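You operate a simulated robot arm through the tools that you are given. There is no shell and no other tool. Be economical: measure what you need, move in short steps, check, and stop when the job is done.

The job below is to be done with a simulated robot arm. You get a single attempt, and the scene is never put back.

## Task
Take the clip from the top deck of the trolley and put it on the rear of the steel fridge top. Then fetch the stopper from the top deck of the trolley and set it on the top of the side table. Then open the steel fridge door. The order counts. Set down upright: clip.
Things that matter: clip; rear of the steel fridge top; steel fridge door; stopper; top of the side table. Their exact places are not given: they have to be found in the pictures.

Only the result counts: the job must be done as asked and must still hold three seconds after the hand-in. Knocking over, shifting, dropping, spilling or breaking anything else fails it. A push-on lid holds only when it is set on centred and level and pressed home; a screw cap is set on level and turned clockwise until tight.

## Robot
A 6-joint arm with a four-finger gripper on a trunk, on a base that drives. Base frame: it is fixed to the floor where the robot stands at the start and does not move with it; the origin is under the middle of the robot, x ahead of it, y to its left, z up; the surface under the hand at the start is at about z = 780. Units: mm, degrees, N and s.
Its first joint turns from -166.0 to 166.0 degrees. Places, roughly: rear of the steel fridge top [-200, 1800, 900]; steel fridge door [-100, 1400, 500]; top of the side table [700, -500, 800]. Payload 3.67 kg.
Tool frame: the origin (TCP) lies between the finger pads and is the grasp point; the fingertips stand 28 mm ahead of it; z points along the fingers, y is the line along which they close. The gripper opens to 112 mm. The gripper's body begins 73 mm behind the TCP.
Orientation is that of the tool frame in the base frame, as [roll, pitch, yaw] about the fixed x, y, z axes, in that order (R = Rz(yaw) Ry(pitch) Rx(roll)). With the fingers straight down and closing along the base's y, the tool's x points along the base's -x, its y along +y and its z along -z.

## Interface
- The arm moves only by the tool arm_command. Its argument "targets" is a list of rows, each a list of 3 entries, a list of its own where there are three numbers: the turn, a rotation vector about the tool's x, y, z in degrees, then the shift along the tool's x, y, z in mm, then the finger opening in mm, from 0 to 112. In form: [[[rx, ry, rz], [tx, ty, tz], gripper], ...]. A call has 1 to 12 rows; each row shifts and turns the commanded pose from where the row before left it, along the tool's axes as they then stand. A row lasts 0.2 s, in which the tool goes at most 50 mm and 8.6 degrees; a call with a longer step from one row to the next is refused whole, and so is a gripper value outside its range. Where a pose cannot be reached the arm comes as near as it can. A force on the tool above 40 N (or 10 N above the force at the start of the call, whichever is more), or a blocked arm, ends the call early, and 0.2 s more pass. The fingers move at their own pace and stop on an object; they squeeze with about 29 N. The grip force told is the motor's: it shows also when the fingers shut on nothing. Time passes only in rows, and 0.2 s behind the last, so rows that do not move let the fingers close. The reply holds the time, the measured pose of the TCP, the force on the tool along the base axes, the opening and the grip force, in the units named above and with some noise, with the torque about the TCP (base axes, N m) and any sound that the robot's microphone picked up, and new pictures: "show" is both (left out), scene, wrist or none.
- Cameras (640 x 400 px; columns grow to the right, rows downward): "scene" is now at [92.8, 223.9, 1303.4]; the picture's right is [0.12, -0.99, 0.00], its down [-0.79, -0.10, -0.60] and it looks along [0.60, 0.07, -0.80] (base axes); focal length 214 px, centre (320, 200). "wrist" rides on the gripper at [60, -18, -104] in the tool frame; the picture's right is [0.29, 0.96, 0.00], its down [-0.80, 0.24, -0.55] and it looks along [-0.53, 0.16, 0.83] (tool axes); focal length 234 px, centre (320, 200).
- drive_base(legs): drives the robot by 1 to 6 legs, each [ahead, left, turn to the left] in mm, mm and degrees, along the robot's own axes; the way and the turn of a leg run together, so that a leg with both is an arc; at most 1500 mm and 180 degrees a leg. The arm and the cameras ride along, it lands a little off, and it stops where it bumps. It gives what a move gives, and a new picture of the scene camera.
- turn_head(pan, tilt): turns the head with the scene camera to pan (to the left, within 143 degrees either way) and tilt (down, from -29 to 69), counted from straight ahead of the robot. It gives what a move gives, and a new picture of the scene camera.
- locate(camera, pixels): for up to 12 pixels [column, row] of the newest picture of that camera ("zoom" is the newest enlarged one), the place [x, y, z] in the base frame of the surface seen there, good to about 3 mm. The clock stands still meanwhile.
- inspect(camera, box): a new picture of the part [left, top, right, bottom] of that camera's present view, enlarged. The clock stands still meanwhile.
- hand_in(): hands the job in; it is judged then, once.

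Work in short steps. Measure before you move; look again where a grasp or a placing could have gone wrong, and mend it. You have 110 turns and 260 pictures in all, those below and enlarged ones among them. Open the gripper and draw the arm clear of the work before you hand the job in, unless the task says otherwise; then end with one line.

The tools are called after "Emit:" as a command line: name --argument value ..., lists and objects as JSON in quotes. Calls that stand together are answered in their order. arm_command: Moves the arm, as the interface text tells. Its arguments: {"type":"object","properties":{"targets":{"type":"array","items":{"type":"array"}},"show":{"type":"string","enum":["both","scene","wrist","none"]}},"required":["targets"]} The other tools are called the same way: drive_base (legs) drives the base; turn_head (pan, tilt) turns the head that bears the scene camera; locate (camera, pixels) gives the place of the surface under pixels of a picture; inspect (camera, box) takes an enlarged picture of a part of a camera's view; hand_in () hands the job in.

At the start:

```text
time: 0.0
position: [577.5, 200.6, 1026.1]
ee_rot: [-179.9, 0.0, -180.0]
wrist_force: [-0.1, -0.3, 0.5]
torque: [0.01, -0.03, 0.0]
gripper_width: 112.1
gripper_force: 0.0
robot x, y, heading: [0.9, 0.4, 0.1]
head pan, tilt: [7.1, 52.8]
```

scene: 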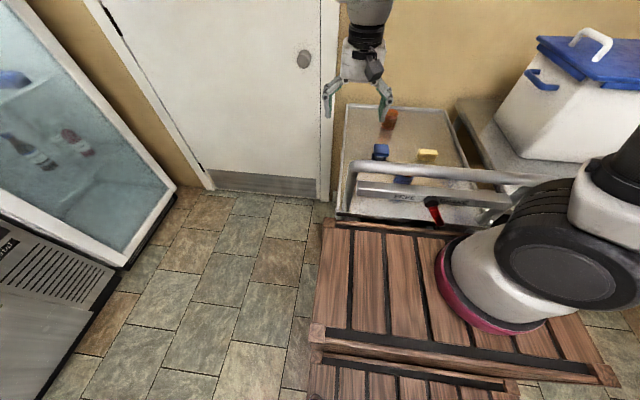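
wrist: 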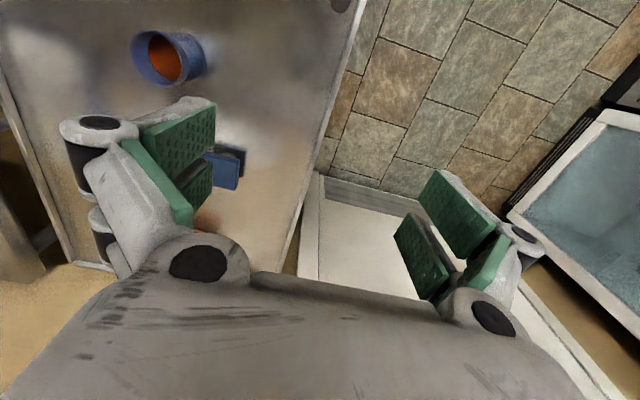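

The scene shows the trolley at about (400,150) with several small things; I enlarge it to identify the clip and stopper.

Emit:
inspect --camera "scene" --box '[330, 90, 490, 230]'

Emit:
inspect --camera "wrist" --box '[80, 0, 340, 260]'

```text
2.86 times, centred on (410, 160) of scene
```

zoom: 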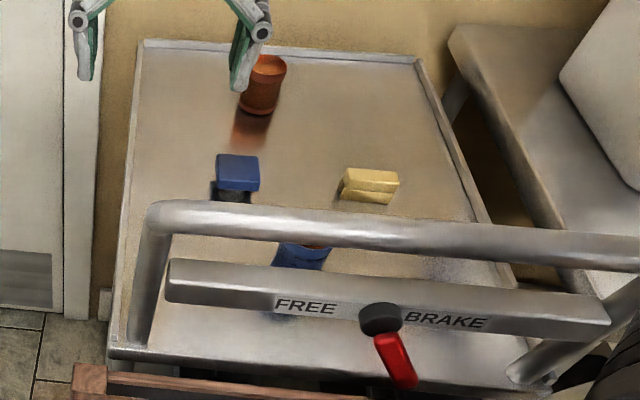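

```text
1.54 times, centred on (210, 130) of wrist
```

zoom: 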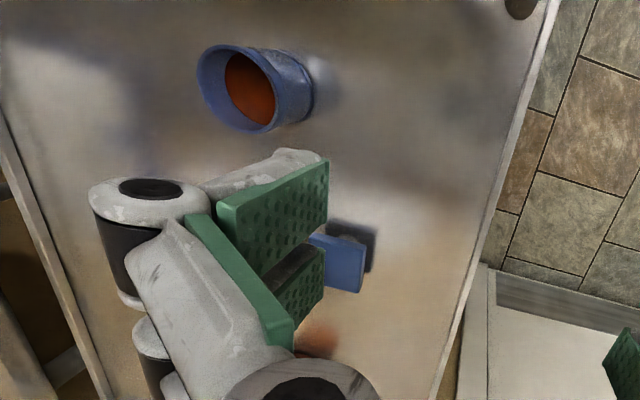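

I see an orange cup, a blue-topped thing, a yellow thing and a blue cup. I locate these and the trolley in the scene picture.

Emit:
locate --camera "scene" --pixels '[[390, 118], [381, 150], [428, 155], [402, 180], [350, 110], [430, 110], [345, 205], [400, 130], [357, 165], [450, 174], [480, 130], [437, 212]]'

Emit:
inspect --camera "scene" --box '[365, 135, 445, 185]'

```text
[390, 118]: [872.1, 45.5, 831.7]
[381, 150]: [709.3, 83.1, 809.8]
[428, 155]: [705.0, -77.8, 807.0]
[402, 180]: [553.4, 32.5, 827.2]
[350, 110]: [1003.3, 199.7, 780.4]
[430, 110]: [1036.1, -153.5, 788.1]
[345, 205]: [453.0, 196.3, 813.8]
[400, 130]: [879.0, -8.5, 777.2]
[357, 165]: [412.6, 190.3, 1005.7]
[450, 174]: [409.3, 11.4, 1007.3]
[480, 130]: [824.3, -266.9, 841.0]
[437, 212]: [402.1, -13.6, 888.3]
```

```text
8.00 times, centred on (405, 160) of scene
```

zoom: 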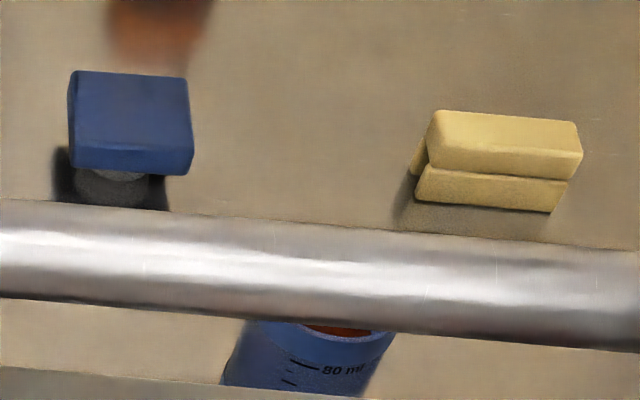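

The yellow thing at (700,-78) looks to be the clip and the blue-topped one at (709,83) the stopper. I move the hand right, over near the clip, for a wrist view.

Emit:
arm_command --targets '[[[0, 0, 0], [0, -46, 0], 112], [[0, 0, 0], [0, -46, 0], 112], [[0, 0, 0], [0, -46, 0], 112], [[0, 0, 0], [0, -46, 0], 112], [[0, 0, 0], [0, -46, 0], 112]]'

```text
time: 1.2
position: [577.4, -29.6, 1024.6]
ee_rot: [-180.0, 0.0, -179.9]
wrist_force: [-0.9, 0.2, -0.3]
torque: [-0.02, 0.01, 0.01]
gripper_width: 111.9
gripper_force: 0.1
robot x, y, heading: [-0.7, 1.9, 0.4]
head pan, tilt: [7.1, 52.8]
```

scene: 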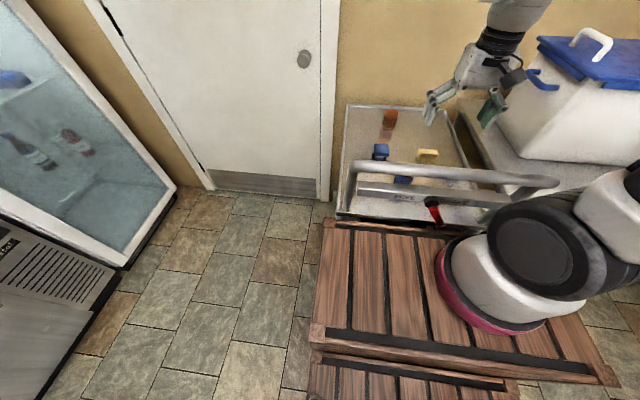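
wrist: 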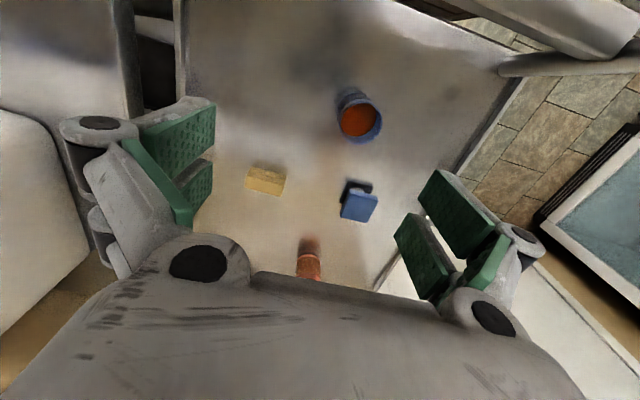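

The clip (265,180) and stopper (358,200) are in clear view in the wrist picture; I zoom and locate.

Emit:
inspect --camera "wrist" --box '[230, 140, 390, 240]'

Emit:
locate --camera "wrist" --pixels '[[247, 168], [286, 174], [281, 195], [245, 187], [266, 178], [345, 188], [378, 200], [370, 221], [341, 215], [359, 202], [268, 164], [358, 183]]'

```text
4.00 times, centred on (310, 190) of wrist
```

zoom: 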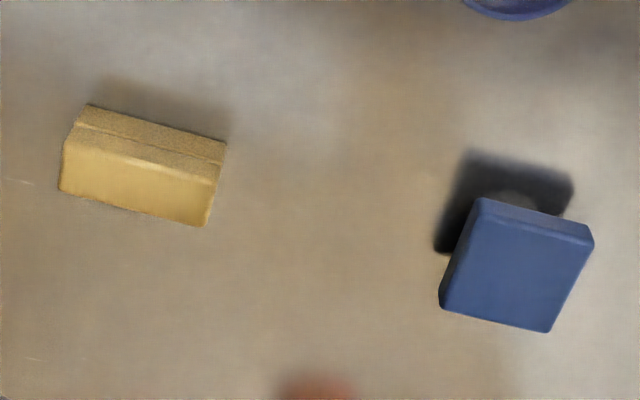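

```text
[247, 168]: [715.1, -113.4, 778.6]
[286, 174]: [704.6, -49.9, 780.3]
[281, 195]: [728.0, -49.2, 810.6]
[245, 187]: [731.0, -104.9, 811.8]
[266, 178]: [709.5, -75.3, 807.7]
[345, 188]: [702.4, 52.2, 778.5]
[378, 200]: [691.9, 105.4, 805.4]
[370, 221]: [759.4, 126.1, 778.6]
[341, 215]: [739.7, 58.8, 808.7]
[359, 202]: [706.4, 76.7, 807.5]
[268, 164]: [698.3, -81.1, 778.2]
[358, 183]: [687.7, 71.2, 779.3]
```

I measure the clip's and stopper's top faces in the enlarged picture.

Emit:
locate --camera "zoom" --pixels '[[72, 150], [66, 185], [203, 219], [212, 185], [140, 180], [85, 115], [220, 152], [482, 205], [585, 240], [547, 325], [446, 300], [515, 262]]'

```text
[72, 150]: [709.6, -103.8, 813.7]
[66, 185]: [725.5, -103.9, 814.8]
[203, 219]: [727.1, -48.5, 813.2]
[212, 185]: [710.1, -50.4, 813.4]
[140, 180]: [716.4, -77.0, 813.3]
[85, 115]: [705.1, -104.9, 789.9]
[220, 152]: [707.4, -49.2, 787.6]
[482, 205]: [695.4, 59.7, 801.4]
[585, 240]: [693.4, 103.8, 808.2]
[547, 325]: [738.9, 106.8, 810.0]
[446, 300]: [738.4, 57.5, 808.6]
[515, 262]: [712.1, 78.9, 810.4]
```

Clip: centred (717,-77), 58 long along y, top z 814, deck 778. I go above it, opening along y.

Emit:
arm_command --targets '[[[0, 0, 0], [-35, -12, 10], 100], [[0, 0, 0], [-35, -12, 30], 100], [[0, 0, 0], [-35, -12, 30], 100], [[0, 0, 0], [-35, -11, 30], 100], [[0, 0, 0], [0, 0, 30], 100], [[0, 0, 0], [0, 0, 0], 100]]'

```text
time: 2.6
position: [717.1, -76.4, 894.9]
ee_rot: [-180.0, -0.2, 180.0]
wrist_force: [0.1, 1.7, 0.7]
torque: [0.03, 0.0, -0.02]
gripper_width: 99.9
gripper_force: 0.0
robot x, y, heading: [1.4, -0.6, -0.1]
head pan, tilt: [7.1, 52.8]
```

scene: 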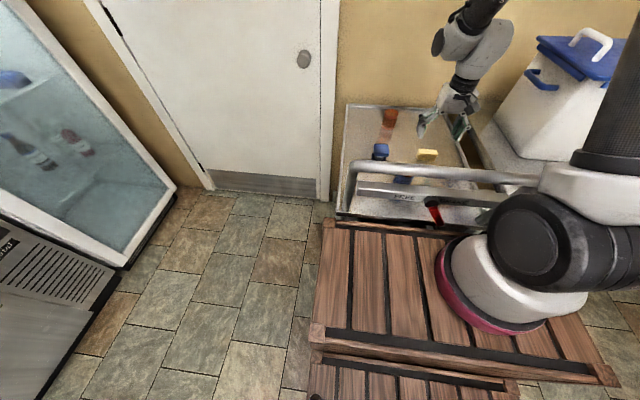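
wrist: 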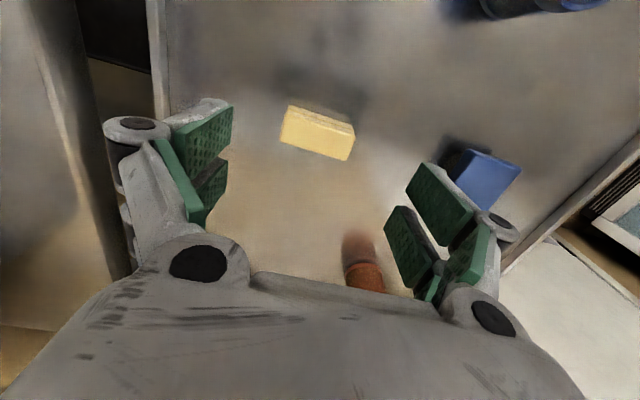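

The clip at (318,132) lies right under the TCP line; I descend to z≈809 and close.

Emit:
arm_command --targets '[[[0, 0, 0], [0, 0, 35], 100], [[0, 0, 0], [0, 0, 30], 100], [[0, 0, 0], [0, 0, 14], 100], [[0, 0, 0], [0, 0, 7], 100], [[0, 0, 0], [0, 0, 0], 60], [[0, 0, 0], [0, 0, 0], 40], [[0, 0, 0], [0, 0, 0], 40]]'

```text
time: 4.2
position: [717.4, -77.7, 809.9]
ee_rot: [179.9, -0.1, -179.9]
wrist_force: [1.4, 0.0, 0.2]
torque: [0.0, 0.0, 0.0]
gripper_width: 58.6
gripper_force: 29.0
robot x, y, heading: [2.5, 0.5, -0.3]
head pan, tilt: [7.1, 52.8]
```

scene: 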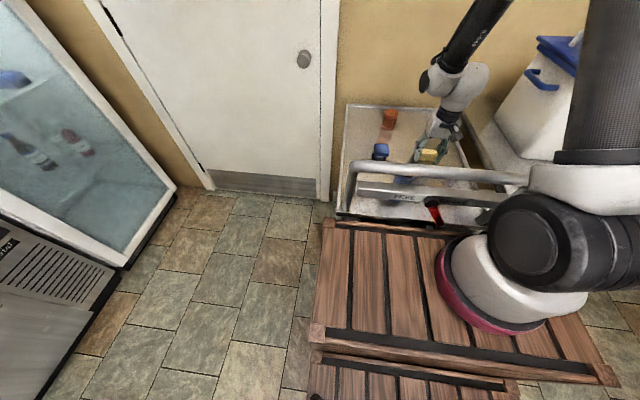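
wrist: 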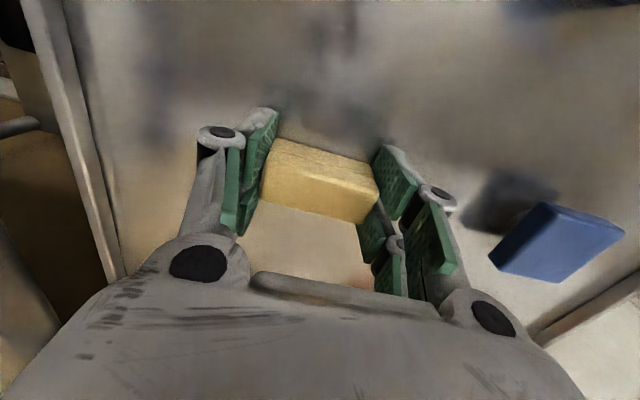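

Gripped at 58.6 mm. I lift straight up ~280 mm.

Emit:
arm_command --targets '[[[0, 0, 0], [0, 0, -20], 40], [[0, 0, 0], [0, 0, -40], 40], [[0, 0, 0], [0, 0, -45], 40], [[0, 0, 0], [0, 0, -45], 40], [[0, 0, 0], [0, 0, -45], 40], [[0, 0, 0], [0, 0, -45], 40], [[0, 0, 0], [0, 0, -40], 40]]' --show "wrist"

Emit:
turn_head --pan 90 --tilt 25

```text
time: 5.8
position: [716.7, -75.0, 1090.1]
ee_rot: [-179.9, 0.0, -179.9]
wrist_force: [0.7, 0.0, -0.6]
torque: [-0.01, 0.02, -0.03]
gripper_width: 59.2
gripper_force: 29.3
robot x, y, heading: [1.5, 0.6, -0.3]
head pan, tilt: [7.1, 52.8]
```

wrist: 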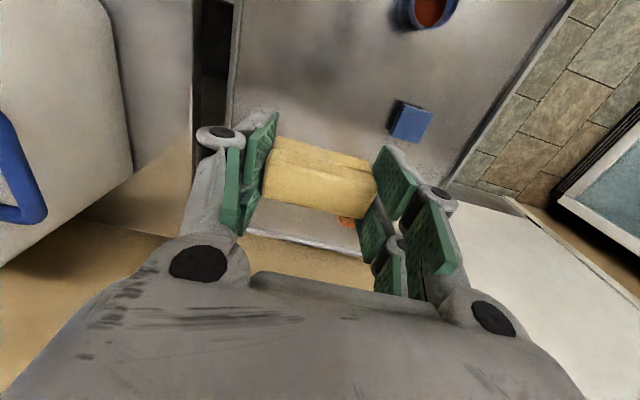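

```text
time: 7.4
position: [716.7, -76.7, 1089.4]
ee_rot: [179.9, 0.0, 180.0]
wrist_force: [0.8, 0.0, 0.3]
torque: [0.0, -0.01, 0.0]
gripper_width: 58.9
gripper_force: 28.8
robot x, y, heading: [3.6, 0.9, 0.1]
head pan, tilt: [90.0, 25.0]
```

scene: 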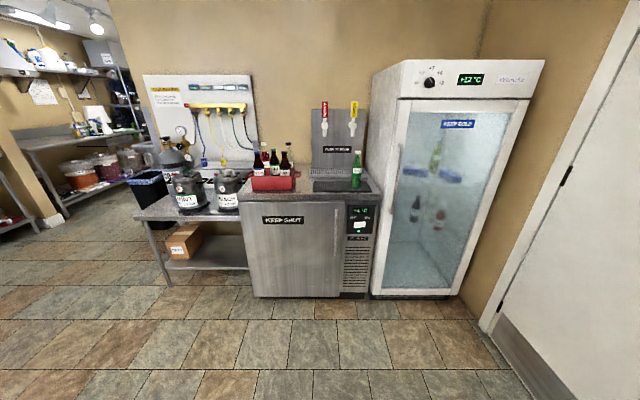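

The steel fridge is the low unit at (300,240) with "KEEP SHUT" on its door. I enlarge it and measure.

Emit:
inspect --camera "scene" --box '[220, 90, 400, 310]'

Emit:
locate --camera "scene" --pixels '[[240, 199], [382, 200], [347, 203], [345, 297], [255, 296], [250, 179], [295, 185], [324, 188], [370, 183], [337, 190], [317, 178], [305, 175]]'

```text
1.82 times, centred on (310, 200) of scene
```

zoom: 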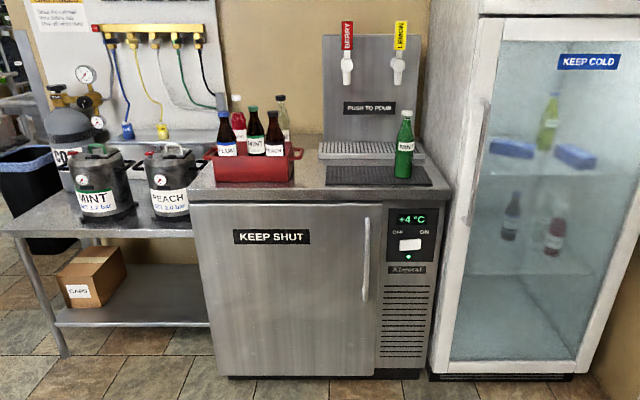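

```text
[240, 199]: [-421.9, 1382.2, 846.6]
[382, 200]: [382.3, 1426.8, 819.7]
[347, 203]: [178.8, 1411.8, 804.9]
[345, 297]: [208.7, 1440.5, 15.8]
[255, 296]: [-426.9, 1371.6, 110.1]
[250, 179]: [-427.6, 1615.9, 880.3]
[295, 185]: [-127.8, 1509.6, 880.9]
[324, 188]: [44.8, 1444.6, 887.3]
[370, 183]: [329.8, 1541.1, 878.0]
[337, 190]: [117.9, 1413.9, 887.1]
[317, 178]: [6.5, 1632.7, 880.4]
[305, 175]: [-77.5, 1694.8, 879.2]
```

The top is at z≈880, its front at y≈1400. I look down at the robot's own footprint and surroundings before driving.

Emit:
turn_head --pan 60 --tilt 65

Emit:
turn_head --pan 140 --tilt 50

Emit:
turn_head --pan -100 --tilt 40

```text
time: 8.4
position: [716.1, -75.1, 1089.5]
ee_rot: [-179.9, 0.0, -180.0]
wrist_force: [0.0, 0.0, -0.5]
torque: [0.0, 0.02, -0.02]
gripper_width: 59.1
gripper_force: 29.2
robot x, y, heading: [2.5, -1.2, 0.1]
head pan, tilt: [60.0, 65.0]
```

scene: 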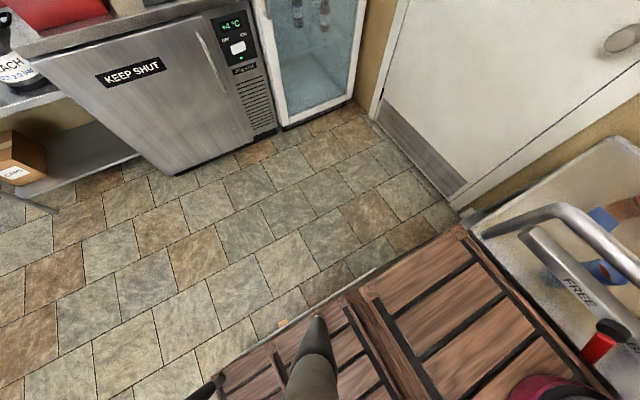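

```text
time: 10.0
position: [716.6, -76.2, 1089.7]
ee_rot: [180.0, 0.0, -180.0]
wrist_force: [-0.1, 0.0, -1.4]
torque: [-0.03, 0.01, 0.01]
gripper_width: 59.1
gripper_force: 28.9
robot x, y, heading: [2.5, 2.2, 0.0]
head pan, tilt: [140.0, 50.0]
```

scene: 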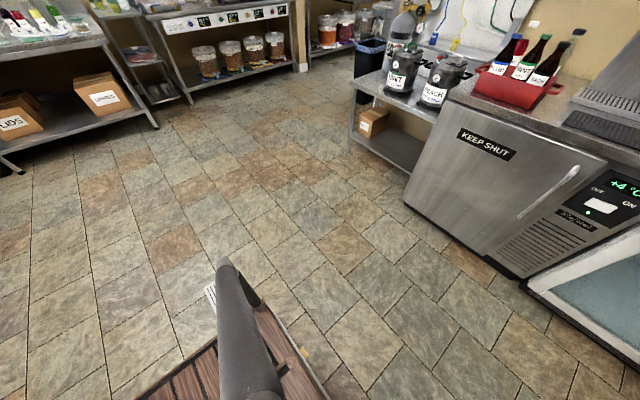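

```text
time: 13.4
position: [714.8, -75.2, 1090.2]
ee_rot: [-179.9, 0.0, 180.0]
wrist_force: [0.2, -0.2, -0.2]
torque: [0.0, 0.0, -0.01]
gripper_width: 59.1
gripper_force: 29.2
robot x, y, heading: [1.5, -1.1, -0.2]
head pan, tilt: [-100.0, 40.0]
```

scene: 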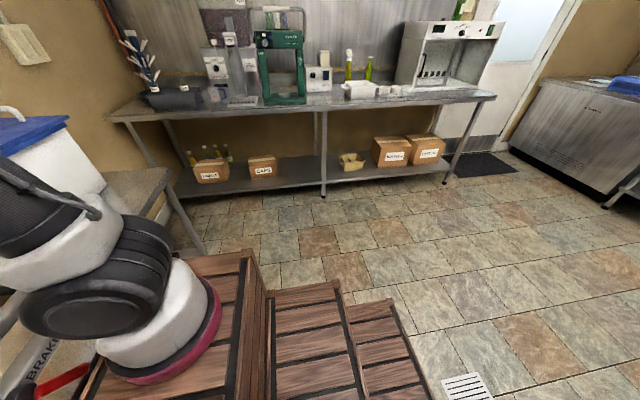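

Now I measure the wooden base's outline in the present picture and the left one.

Emit:
locate --camera "scene" --pixels '[[243, 252], [338, 283], [393, 302], [430, 390], [262, 395], [165, 255], [172, 172], [100, 215], [200, 245], [125, 120]]'

Emit:
turn_head --pan 90 --tilt 69

```text
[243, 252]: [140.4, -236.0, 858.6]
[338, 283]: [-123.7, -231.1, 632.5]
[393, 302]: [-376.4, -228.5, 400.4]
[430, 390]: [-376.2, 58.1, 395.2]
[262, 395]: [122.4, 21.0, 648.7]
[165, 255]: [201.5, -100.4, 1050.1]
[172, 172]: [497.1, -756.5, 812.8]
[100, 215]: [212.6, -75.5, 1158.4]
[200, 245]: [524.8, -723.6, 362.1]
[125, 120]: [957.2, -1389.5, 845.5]
```

```text
time: 16.2
position: [716.4, -75.4, 1090.1]
ee_rot: [180.0, -0.1, -179.9]
wrist_force: [0.5, 0.5, 0.2]
torque: [0.02, -0.01, -0.01]
gripper_width: 59.1
gripper_force: 29.4
robot x, y, heading: [-2.7, -1.4, -0.3]
head pan, tilt: [90.0, 68.8]
```

scene: 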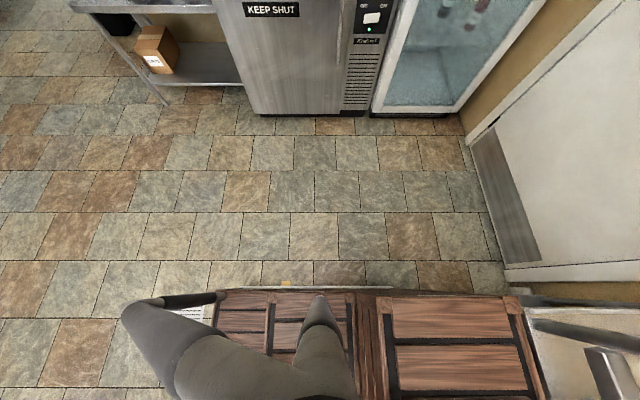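

I measure the front edges of the platform here.

Emit:
locate --camera "scene" --pixels '[[380, 298], [512, 298], [545, 395], [357, 292], [220, 293], [215, 380], [130, 310], [280, 287], [510, 280], [240, 112], [370, 115], [345, 60]]'

Emit:
turn_head --pan -30 --tilt 69

```text
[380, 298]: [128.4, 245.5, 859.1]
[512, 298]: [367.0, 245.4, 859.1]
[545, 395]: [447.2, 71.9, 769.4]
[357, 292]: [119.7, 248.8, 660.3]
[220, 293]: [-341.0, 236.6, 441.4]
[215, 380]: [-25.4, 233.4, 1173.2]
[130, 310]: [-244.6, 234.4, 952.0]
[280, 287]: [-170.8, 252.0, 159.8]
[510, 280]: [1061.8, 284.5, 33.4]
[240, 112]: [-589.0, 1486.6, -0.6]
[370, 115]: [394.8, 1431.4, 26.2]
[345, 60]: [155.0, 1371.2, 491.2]
```

```text
time: 18.2
position: [715.4, -76.2, 1089.1]
ee_rot: [179.9, 0.0, -179.9]
wrist_force: [0.1, 0.0, -0.6]
torque: [0.02, 0.02, -0.01]
gripper_width: 59.2
gripper_force: 28.9
robot x, y, heading: [-5.9, -0.4, 0.1]
head pan, tilt: [-30.0, 68.8]
```

scene: 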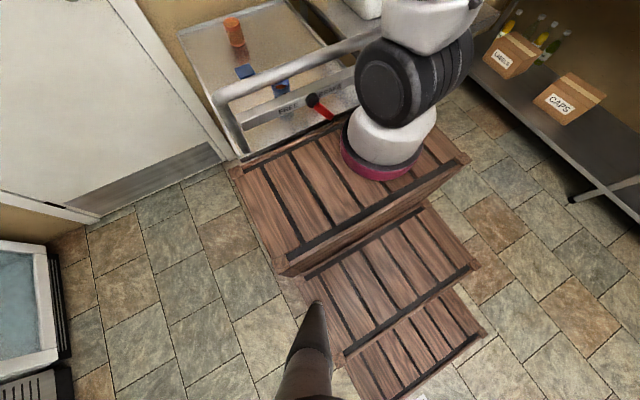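

The platform spans x −380…380, y ±245. I back off from the trolley, turn left and approach the fridge part of the way.

Emit:
drive_base --legs '[[-250, 0, 0], [0, 0, 90], [500, 0, 0]]'

Emit:
turn_head --pan 0 --tilt 25

```text
time: 26.3
position: [-155.6, 1214.2, 1089.1]
ee_rot: [180.0, 0.0, -91.0]
wrist_force: [0.2, -0.2, 0.5]
torque: [-0.02, -0.01, -0.02]
gripper_width: 59.0
gripper_force: 28.7
robot x, y, heading: [-244.3, 495.7, 88.9]
head pan, tilt: [-30.0, 68.8]
```

scene: 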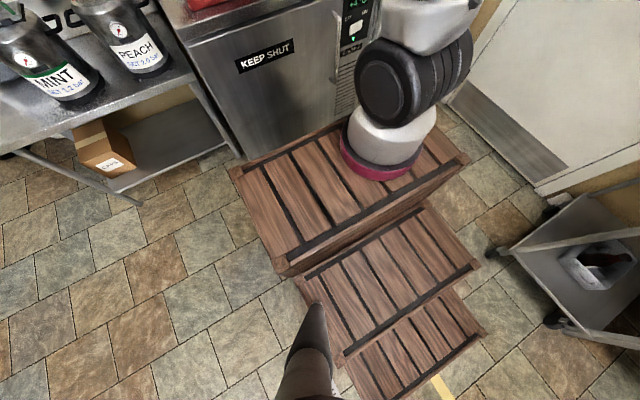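

```text
time: 27.4
position: [-155.7, 1214.3, 1090.5]
ee_rot: [180.0, 0.0, -91.0]
wrist_force: [0.0, -0.5, 0.2]
torque: [0.0, -0.03, 0.0]
gripper_width: 59.2
gripper_force: 29.1
robot x, y, heading: [-244.0, 498.2, 89.1]
head pan, tilt: [0.0, 25.0]
```

scene: 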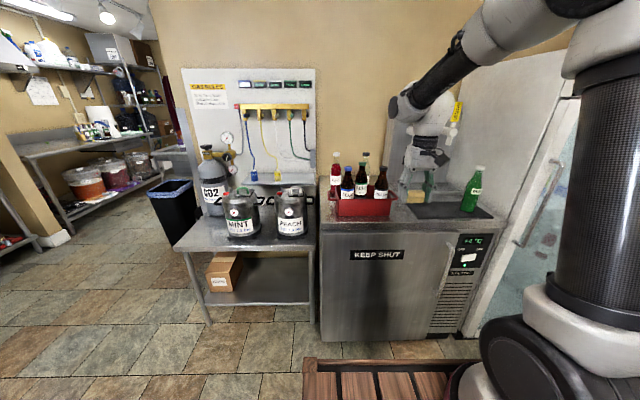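

I enlarge the fridge top and measure the free places.

Emit:
inspect --camera "scene" --box '[310, 130, 510, 255]'

Emit:
locate --camera "scene" --pixels '[[337, 165], [366, 158], [383, 170], [363, 180], [390, 212], [338, 213], [398, 195], [326, 205], [404, 182], [328, 190], [420, 212], [397, 150]]'

```text
3.20 times, centred on (410, 192) of scene
```

zoom: 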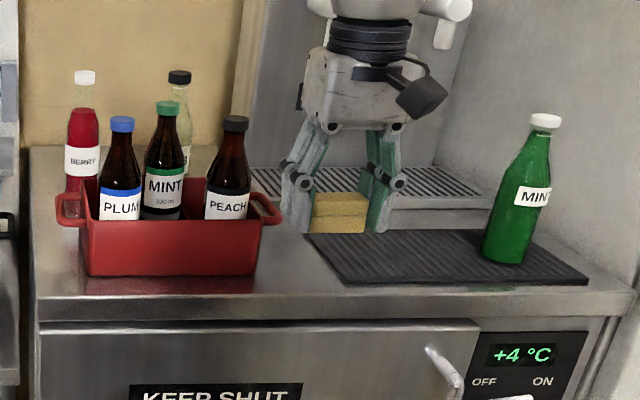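

```text
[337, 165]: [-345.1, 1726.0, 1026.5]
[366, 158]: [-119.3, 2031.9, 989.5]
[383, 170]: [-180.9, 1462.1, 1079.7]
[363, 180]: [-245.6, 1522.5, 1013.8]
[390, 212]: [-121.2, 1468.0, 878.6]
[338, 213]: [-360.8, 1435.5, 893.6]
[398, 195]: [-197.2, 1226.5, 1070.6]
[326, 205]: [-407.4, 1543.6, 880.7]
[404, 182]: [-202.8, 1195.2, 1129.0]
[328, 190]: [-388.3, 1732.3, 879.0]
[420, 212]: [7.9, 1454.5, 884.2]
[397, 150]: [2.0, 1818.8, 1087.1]
```

The crate with bottles stands in front, two bottles behind. I raise the hand and drive closer so that the wrist camera sees the rear from above.

Emit:
arm_command --targets '[[[0, 0, 0], [0, 0, -45], 40], [[0, 0, 0], [0, 0, -45], 40], [[0, 0, 0], [0, 0, -45], 40], [[0, 0, 0], [0, 0, -45], 40], [[0, 0, 0], [0, 0, -20], 40], [[0, 0, 0], [0, 0, 0], 40]]'

```text
time: 28.9
position: [-155.2, 1213.9, 1289.3]
ee_rot: [-180.0, 0.0, -91.1]
wrist_force: [0.0, 0.0, -0.1]
torque: [0.0, 0.0, 0.02]
gripper_width: 58.8
gripper_force: 29.1
robot x, y, heading: [-241.7, 500.3, 88.7]
head pan, tilt: [0.0, 25.0]
```

scene: 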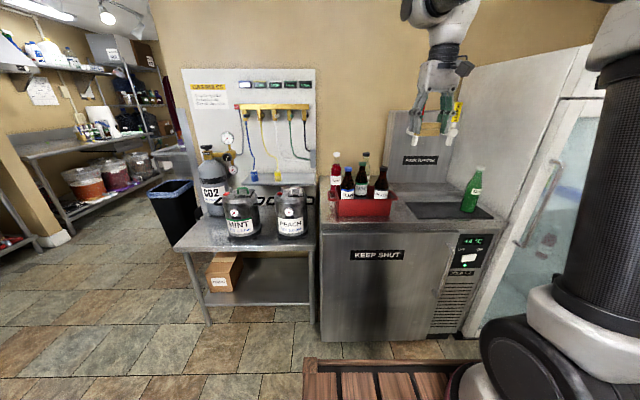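
wrist: 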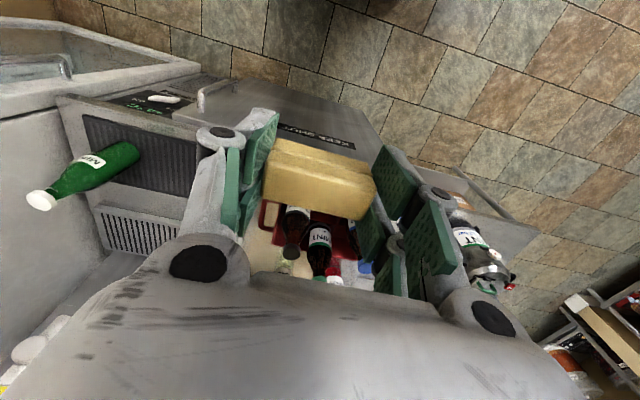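

I drive 300 mm ahead.

Emit:
drive_base --legs '[[300, 0, 1]]'

Emit:
turn_head --pan -10 --tilt 35

Emit:
inspect --camera "wrist" --box '[0, 0, 640, 400]'

```text
time: 30.9
position: [-167.0, 1516.2, 1288.7]
ee_rot: [180.0, 0.0, -90.0]
wrist_force: [-0.4, 0.1, -0.6]
torque: [0.0, 0.0, -0.03]
gripper_width: 59.0
gripper_force: 28.8
robot x, y, heading: [-243.0, 799.8, 90.3]
head pan, tilt: [0.0, 25.0]
```

scene: 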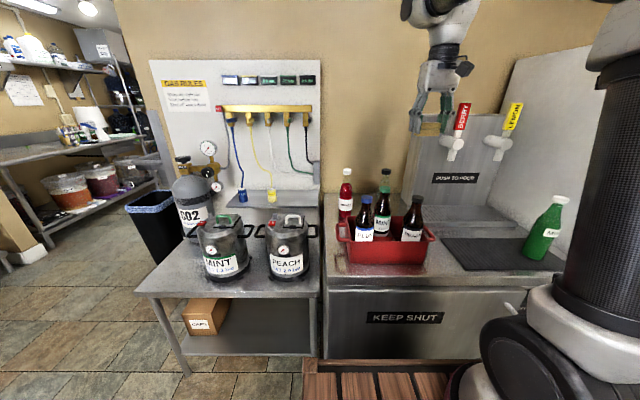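

```text
time: 31.6
position: [-167.8, 1516.2, 1289.8]
ee_rot: [180.0, 0.0, -89.9]
wrist_force: [0.4, -0.9, -0.7]
torque: [0.0, 0.01, 0.0]
gripper_width: 58.9
gripper_force: 29.0
robot x, y, heading: [-239.4, 802.4, 90.0]
head pan, tilt: [-10.0, 35.0]
```

scene: 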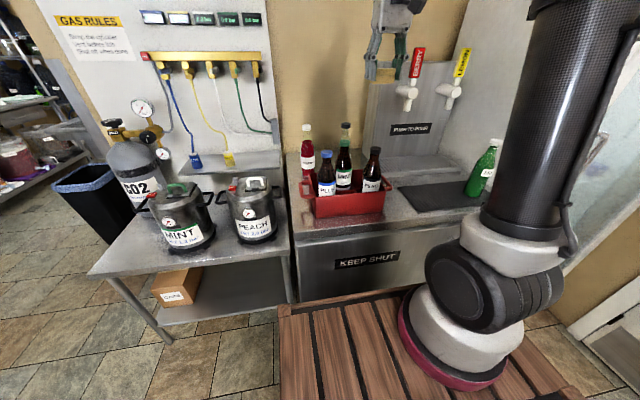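

```text
1.00 times, centred on (320, 200) of wrist (not enlarged: the box is as wide or as high as the picture)
```

zoom: 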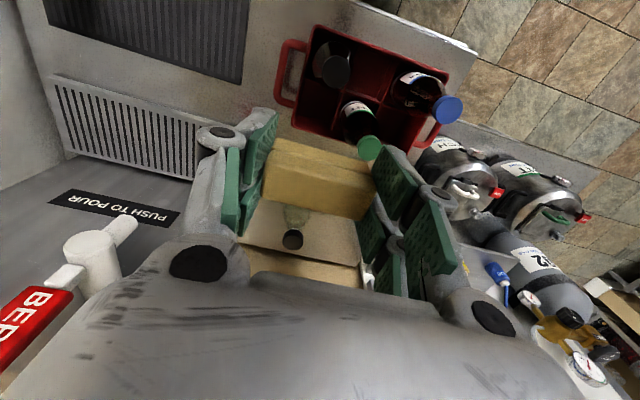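

The wrist view shows the crate, a bottle behind it (290,225) and the drip grille. I measure the rear space.

Emit:
locate --camera "wrist" --pixels '[[292, 238], [265, 215], [335, 225], [250, 240], [350, 250], [195, 178], [120, 165], [232, 235], [345, 232], [325, 258], [285, 105]]'

Emit:
inspect --camera "scene" --box '[280, 110, 480, 235]'

```text
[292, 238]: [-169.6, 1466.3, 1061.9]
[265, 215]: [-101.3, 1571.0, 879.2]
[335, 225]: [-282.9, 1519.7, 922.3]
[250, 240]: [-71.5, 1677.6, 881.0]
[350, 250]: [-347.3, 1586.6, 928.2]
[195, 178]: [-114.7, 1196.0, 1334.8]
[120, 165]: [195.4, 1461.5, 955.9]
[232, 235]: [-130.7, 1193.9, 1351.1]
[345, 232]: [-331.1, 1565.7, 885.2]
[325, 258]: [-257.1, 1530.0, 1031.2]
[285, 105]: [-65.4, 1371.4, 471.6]
```

```text
3.20 times, centred on (380, 172) of scene
```

zoom: 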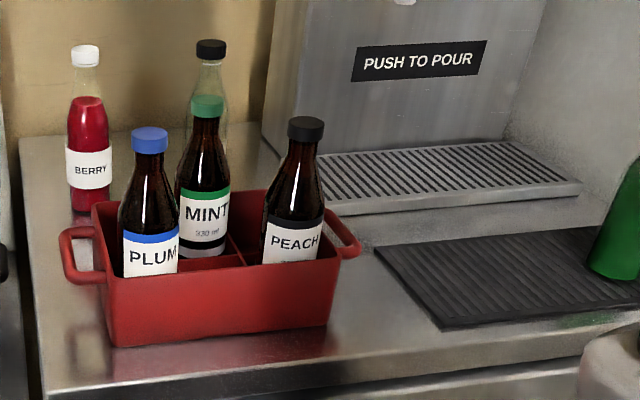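

Those wrist points referred to the older wrist picture; I retake the wrist view and locate with "zoom".

Emit:
inspect --camera "wrist" --box '[0, 0, 640, 400]'

Emit:
locate --camera "zoom" --pixels '[[292, 238], [265, 215], [335, 225], [250, 240], [350, 250], [195, 178], [60, 80], [290, 205], [345, 232], [325, 258], [282, 100], [375, 150]]'

```text
1.00 times, centred on (320, 200) of wrist (not enlarged: the box is as wide or as high as the picture)
```

zoom: 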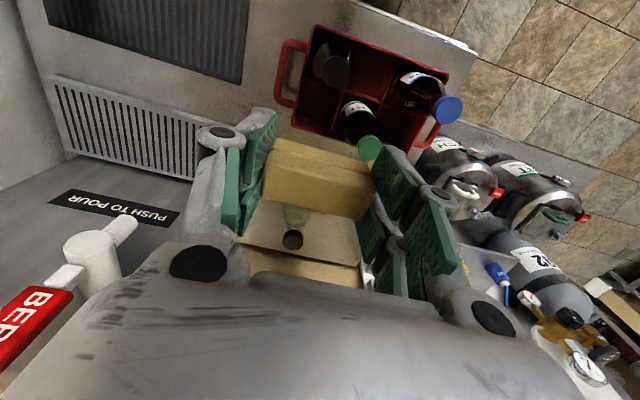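

```text
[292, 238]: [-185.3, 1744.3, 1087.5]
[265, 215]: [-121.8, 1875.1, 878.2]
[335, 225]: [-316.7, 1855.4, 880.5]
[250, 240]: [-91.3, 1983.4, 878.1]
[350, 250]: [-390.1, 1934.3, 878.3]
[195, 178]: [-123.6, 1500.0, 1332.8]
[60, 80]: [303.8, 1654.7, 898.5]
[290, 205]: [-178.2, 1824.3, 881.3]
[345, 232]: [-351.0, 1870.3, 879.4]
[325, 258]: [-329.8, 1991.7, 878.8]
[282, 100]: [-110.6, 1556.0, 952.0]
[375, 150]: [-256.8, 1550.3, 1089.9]
```

The rear is free behind the two bottles (at (-185,1745) and (-345,1726)), surface z 879 up to y≈2000. I'll put the clip at about (-265,1855); first I drive 105 mm closer.

Emit:
drive_base --legs '[[105, 0, 0]]'

```text
time: 32.8
position: [-167.6, 1622.3, 1289.9]
ee_rot: [-180.0, -0.1, -89.7]
wrist_force: [-0.1, -0.2, -0.5]
torque: [-0.03, -0.02, -0.02]
gripper_width: 58.9
gripper_force: 29.1
robot x, y, heading: [-238.8, 909.5, 90.1]
head pan, tilt: [-10.0, 35.0]
```

scene: 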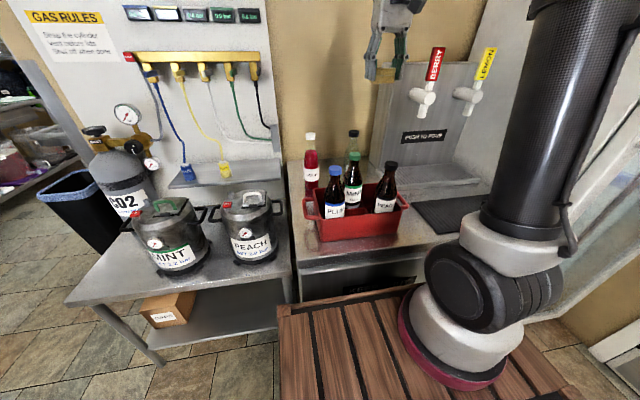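

I move the hand over (-265,1855) at the present height.

Emit:
arm_command --targets '[[[0, 0, 0], [-30, 16, 0], 40], [[0, 0, 0], [-40, 16, 0], 40], [[0, 0, 0], [-40, 16, 0], 40], [[0, 0, 0], [-40, 16, 0], 40], [[0, 0, 0], [-40, 16, 0], 40], [[0, 0, 0], [-40, 16, 0], 40], [[0, 0, 0], [-3, 2, 0], 40], [[0, 0, 0], [0, 0, 0], 40]]'

Emit:
inspect --camera "scene" --box '[260, 60, 460, 260]'

```text
time: 34.6
position: [-256.7, 1821.7, 1272.2]
ee_rot: [179.9, 0.0, -89.9]
wrist_force: [0.3, -0.3, 0.2]
torque: [0.02, -0.01, 0.05]
gripper_width: 59.0
gripper_force: 29.0
out of reach, approached as far as the arm can: row 6
robot x, y, heading: [-245.1, 907.3, 90.3]
head pan, tilt: [-10.0, 35.0]
```

scene: 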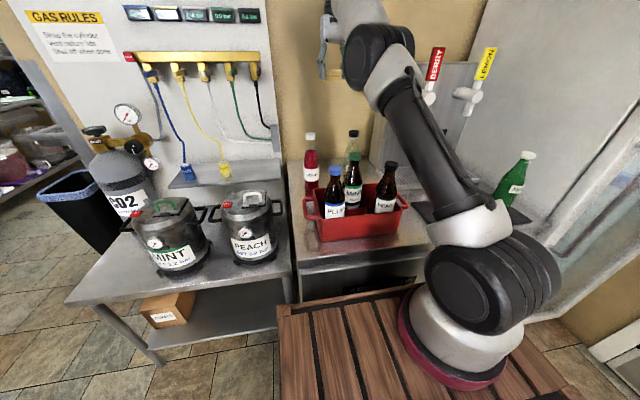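
wrist: 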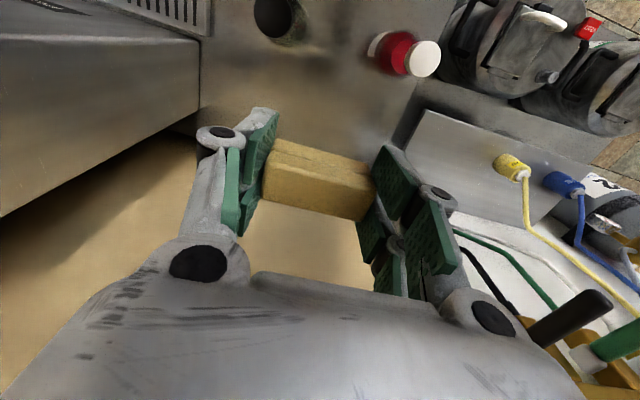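

```text
2.00 times, centred on (360, 160) of scene
```

zoom: 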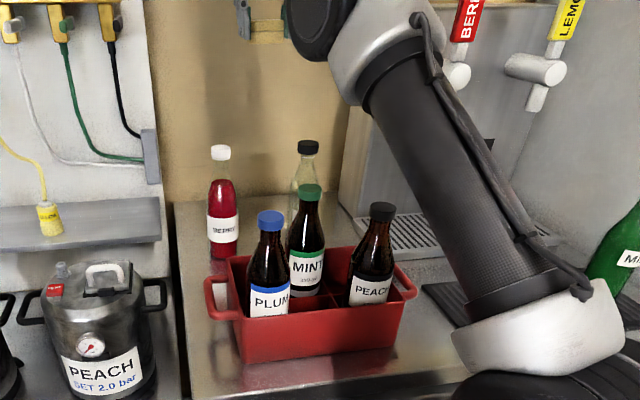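

The arm is near its limit at this height. I measure where the arm's base and links stand, to judge clearance over the crate.

Emit:
locate --camera "scene" --pixels '[[403, 330], [520, 345], [450, 385], [430, 265], [560, 262], [470, 225], [430, 140], [395, 85], [365, 60], [395, 166], [323, 70], [280, 310]]'

```text
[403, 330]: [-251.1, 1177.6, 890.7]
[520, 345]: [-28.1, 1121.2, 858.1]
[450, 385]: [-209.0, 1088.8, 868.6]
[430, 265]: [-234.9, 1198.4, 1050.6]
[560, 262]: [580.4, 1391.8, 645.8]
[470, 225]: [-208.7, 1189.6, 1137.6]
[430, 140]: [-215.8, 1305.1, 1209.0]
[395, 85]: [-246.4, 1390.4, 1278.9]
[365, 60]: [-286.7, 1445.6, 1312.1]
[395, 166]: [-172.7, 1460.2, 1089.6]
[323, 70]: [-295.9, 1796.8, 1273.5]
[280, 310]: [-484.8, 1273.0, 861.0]
```

The geometry shows the elbow stays high when lowering (bottle tops ≈1090). I descend in steps while finishing the forward move.

Emit:
arm_command --targets '[[[0, 0, 0], [0, 0, 35], 40], [[0, 0, 0], [0, 0, 35], 40], [[0, 0, 0], [0, 0, 35], 40], [[0, 0, 0], [0, 0, 35], 40], [[0, 0, 0], [0, 0, 0], 40]]'

```text
time: 35.8
position: [-257.5, 1823.4, 1135.1]
ee_rot: [179.9, 0.0, -89.8]
wrist_force: [0.1, 0.2, 0.0]
torque: [0.03, 0.01, -0.02]
gripper_width: 59.0
gripper_force: 29.1
robot x, y, heading: [-241.3, 905.3, 90.3]
head pan, tilt: [-10.0, 35.0]
```

scene: 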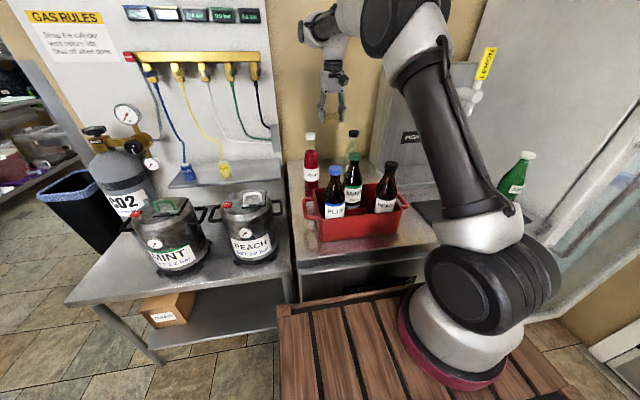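
wrist: 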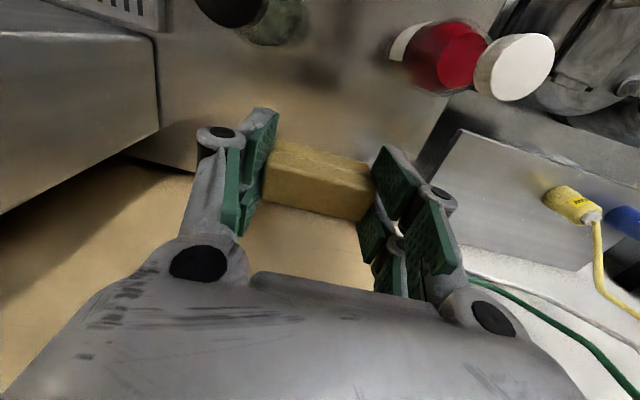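

I move back 45 mm to y≈1868 and 7 mm left, then go on down.

Emit:
arm_command --targets '[[[0, 0, 0], [-25, 4, 0], 40], [[0, 0, 0], [-20, 3, 0], 40], [[0, 0, 0], [0, 0, 30], 40], [[0, 0, 0], [0, 0, 30], 40], [[0, 0, 0], [0, 0, 30], 40], [[0, 0, 0], [0, 0, 0], 40]]'

```text
time: 37.2
position: [-263.4, 1867.5, 1044.5]
ee_rot: [-179.9, 0.1, -89.8]
wrist_force: [-0.1, -0.3, 0.4]
torque: [-0.02, 0.02, 0.0]
gripper_width: 58.7
gripper_force: 29.1
robot x, y, heading: [-238.7, 906.4, 90.2]
head pan, tilt: [-10.0, 35.0]
```

scene: 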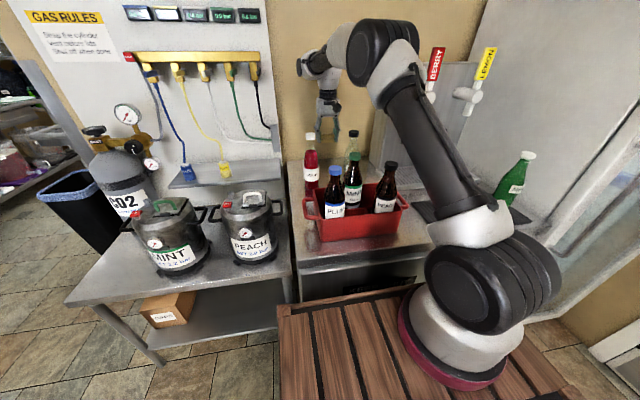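
wrist: 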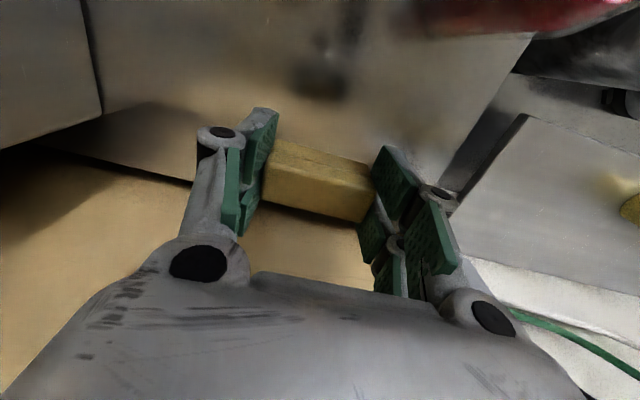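

Clear so far. I go down another 100 mm.

Emit:
arm_command --targets '[[[0, 0, 0], [0, 0, 25], 40], [[0, 0, 0], [0, 0, 25], 40], [[0, 0, 0], [0, 0, 25], 40], [[0, 0, 0], [0, 0, 25], 40], [[0, 0, 0], [0, 0, 0], 40]]'

Emit:
inspect --camera "scene" --box '[270, 20, 430, 220]'

```text
time: 38.4
position: [-263.7, 1868.4, 943.6]
ee_rot: [179.9, 0.1, -89.9]
wrist_force: [0.3, -0.4, 0.1]
torque: [0.04, -0.01, -0.02]
gripper_width: 59.1
gripper_force: 29.6
robot x, y, heading: [-238.3, 908.1, 90.4]
head pan, tilt: [-10.0, 35.0]
```

scene: 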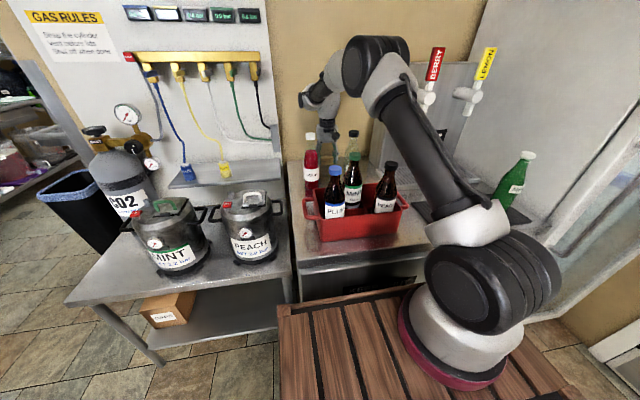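
wrist: 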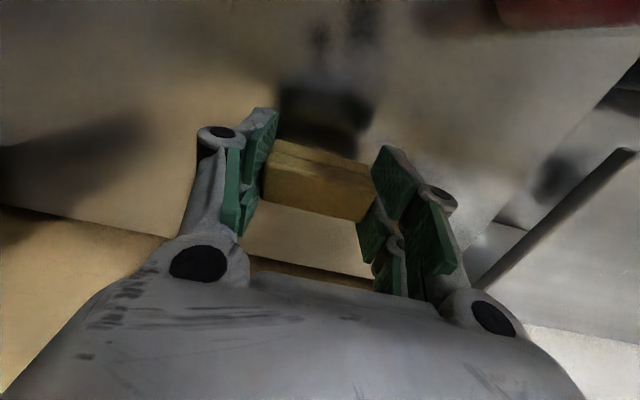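

```text
2.00 times, centred on (350, 120) of scene
```

zoom: 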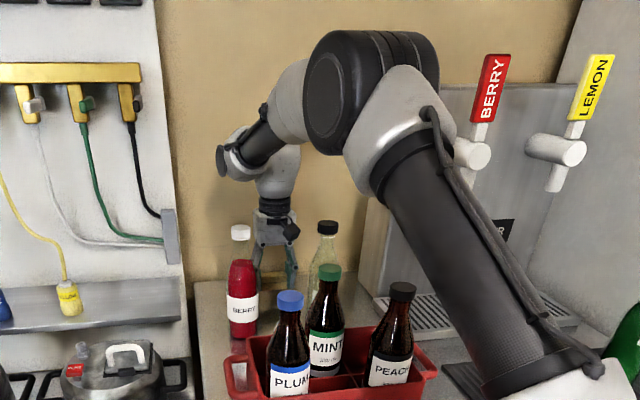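

All clear of the bottles. I lower the last ~32 mm slowly until contact.

Emit:
arm_command --targets '[[[0, 0, 0], [0, 0, 15], 40], [[0, 0, 0], [0, 0, 9], 40], [[0, 0, 0], [0, 0, 4], 40], [[0, 0, 0], [0, 0, 2], 40], [[0, 0, 0], [0, 0, 2], 40], [[0, 0, 0], [0, 0, 0], 40]]' --show "wrist"

```text
time: 39.8
position: [-264.8, 1867.7, 914.3]
ee_rot: [-180.0, 0.1, -89.9]
wrist_force: [-0.5, -0.7, 8.8]
torque: [0.04, 0.3, 0.02]
gripper_width: 59.0
gripper_force: 28.6
robot x, y, heading: [-241.6, 908.4, 90.3]
head pan, tilt: [-10.0, 35.0]
```

wrist: 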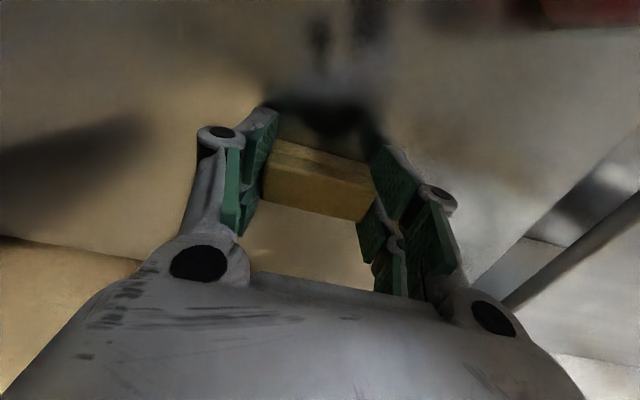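

Contact (8.8 N) at z 914. I open and rise straight.

Emit:
arm_command --targets '[[[0, 0, 0], [0, 0, 0], 75], [[0, 0, 0], [0, 0, 0], 85], [[0, 0, 0], [0, 0, -15], 85], [[0, 0, 0], [0, 0, -30], 85], [[0, 0, 0], [0, 0, -35], 85], [[0, 0, 0], [0, 0, 0], 85]]' --show "wrist"

```text
time: 41.2
position: [-264.8, 1867.8, 993.3]
ee_rot: [179.9, 0.0, -89.8]
wrist_force: [-0.3, -0.3, -0.7]
torque: [0.02, -0.02, 0.0]
gripper_width: 84.9
gripper_force: 0.2
robot x, y, heading: [-242.7, 911.2, 90.2]
head pan, tilt: [-10.0, 35.0]
```

wrist: 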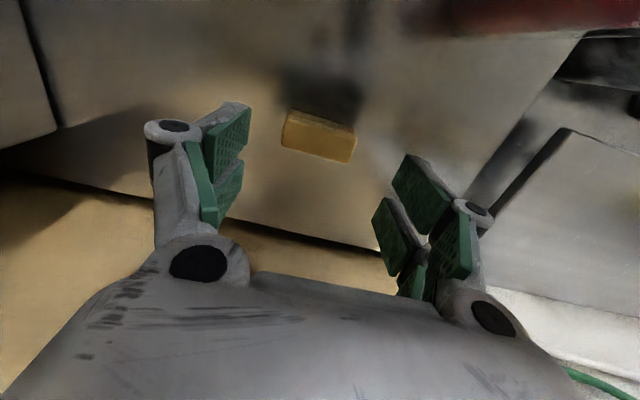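

The clip stands on its base. I rise and retract along the way I came.

Emit:
arm_command --targets '[[[0, 0, 0], [0, 0, -45], 85], [[0, 0, 0], [0, 0, -45], 85], [[0, 0, 0], [0, 0, -45], 85], [[0, 0, 0], [0, 0, -45], 85], [[0, 0, 0], [20, 0, -45], 85], [[0, 0, 0], [45, -10, -45], 85], [[0, 0, 0], [45, -10, 0], 85], [[0, 0, 0], [45, -10, 0], 85], [[0, 0, 0], [45, -15, 0], 85], [[0, 0, 0], [45, -15, 0], 85], [[0, 0, 0], [0, 0, 0], 85]]'

Emit:
inspect --camera "scene" --box '[270, 120, 430, 260]'

```text
refused: row 6 steps farther than a row can; nothing moved
```

```text
2.86 times, centred on (350, 190) of scene
```

zoom: 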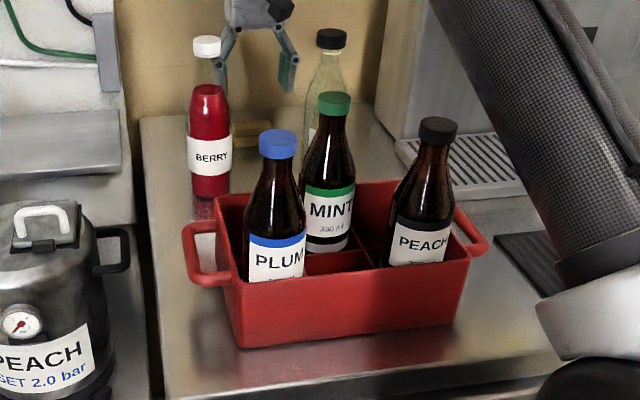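

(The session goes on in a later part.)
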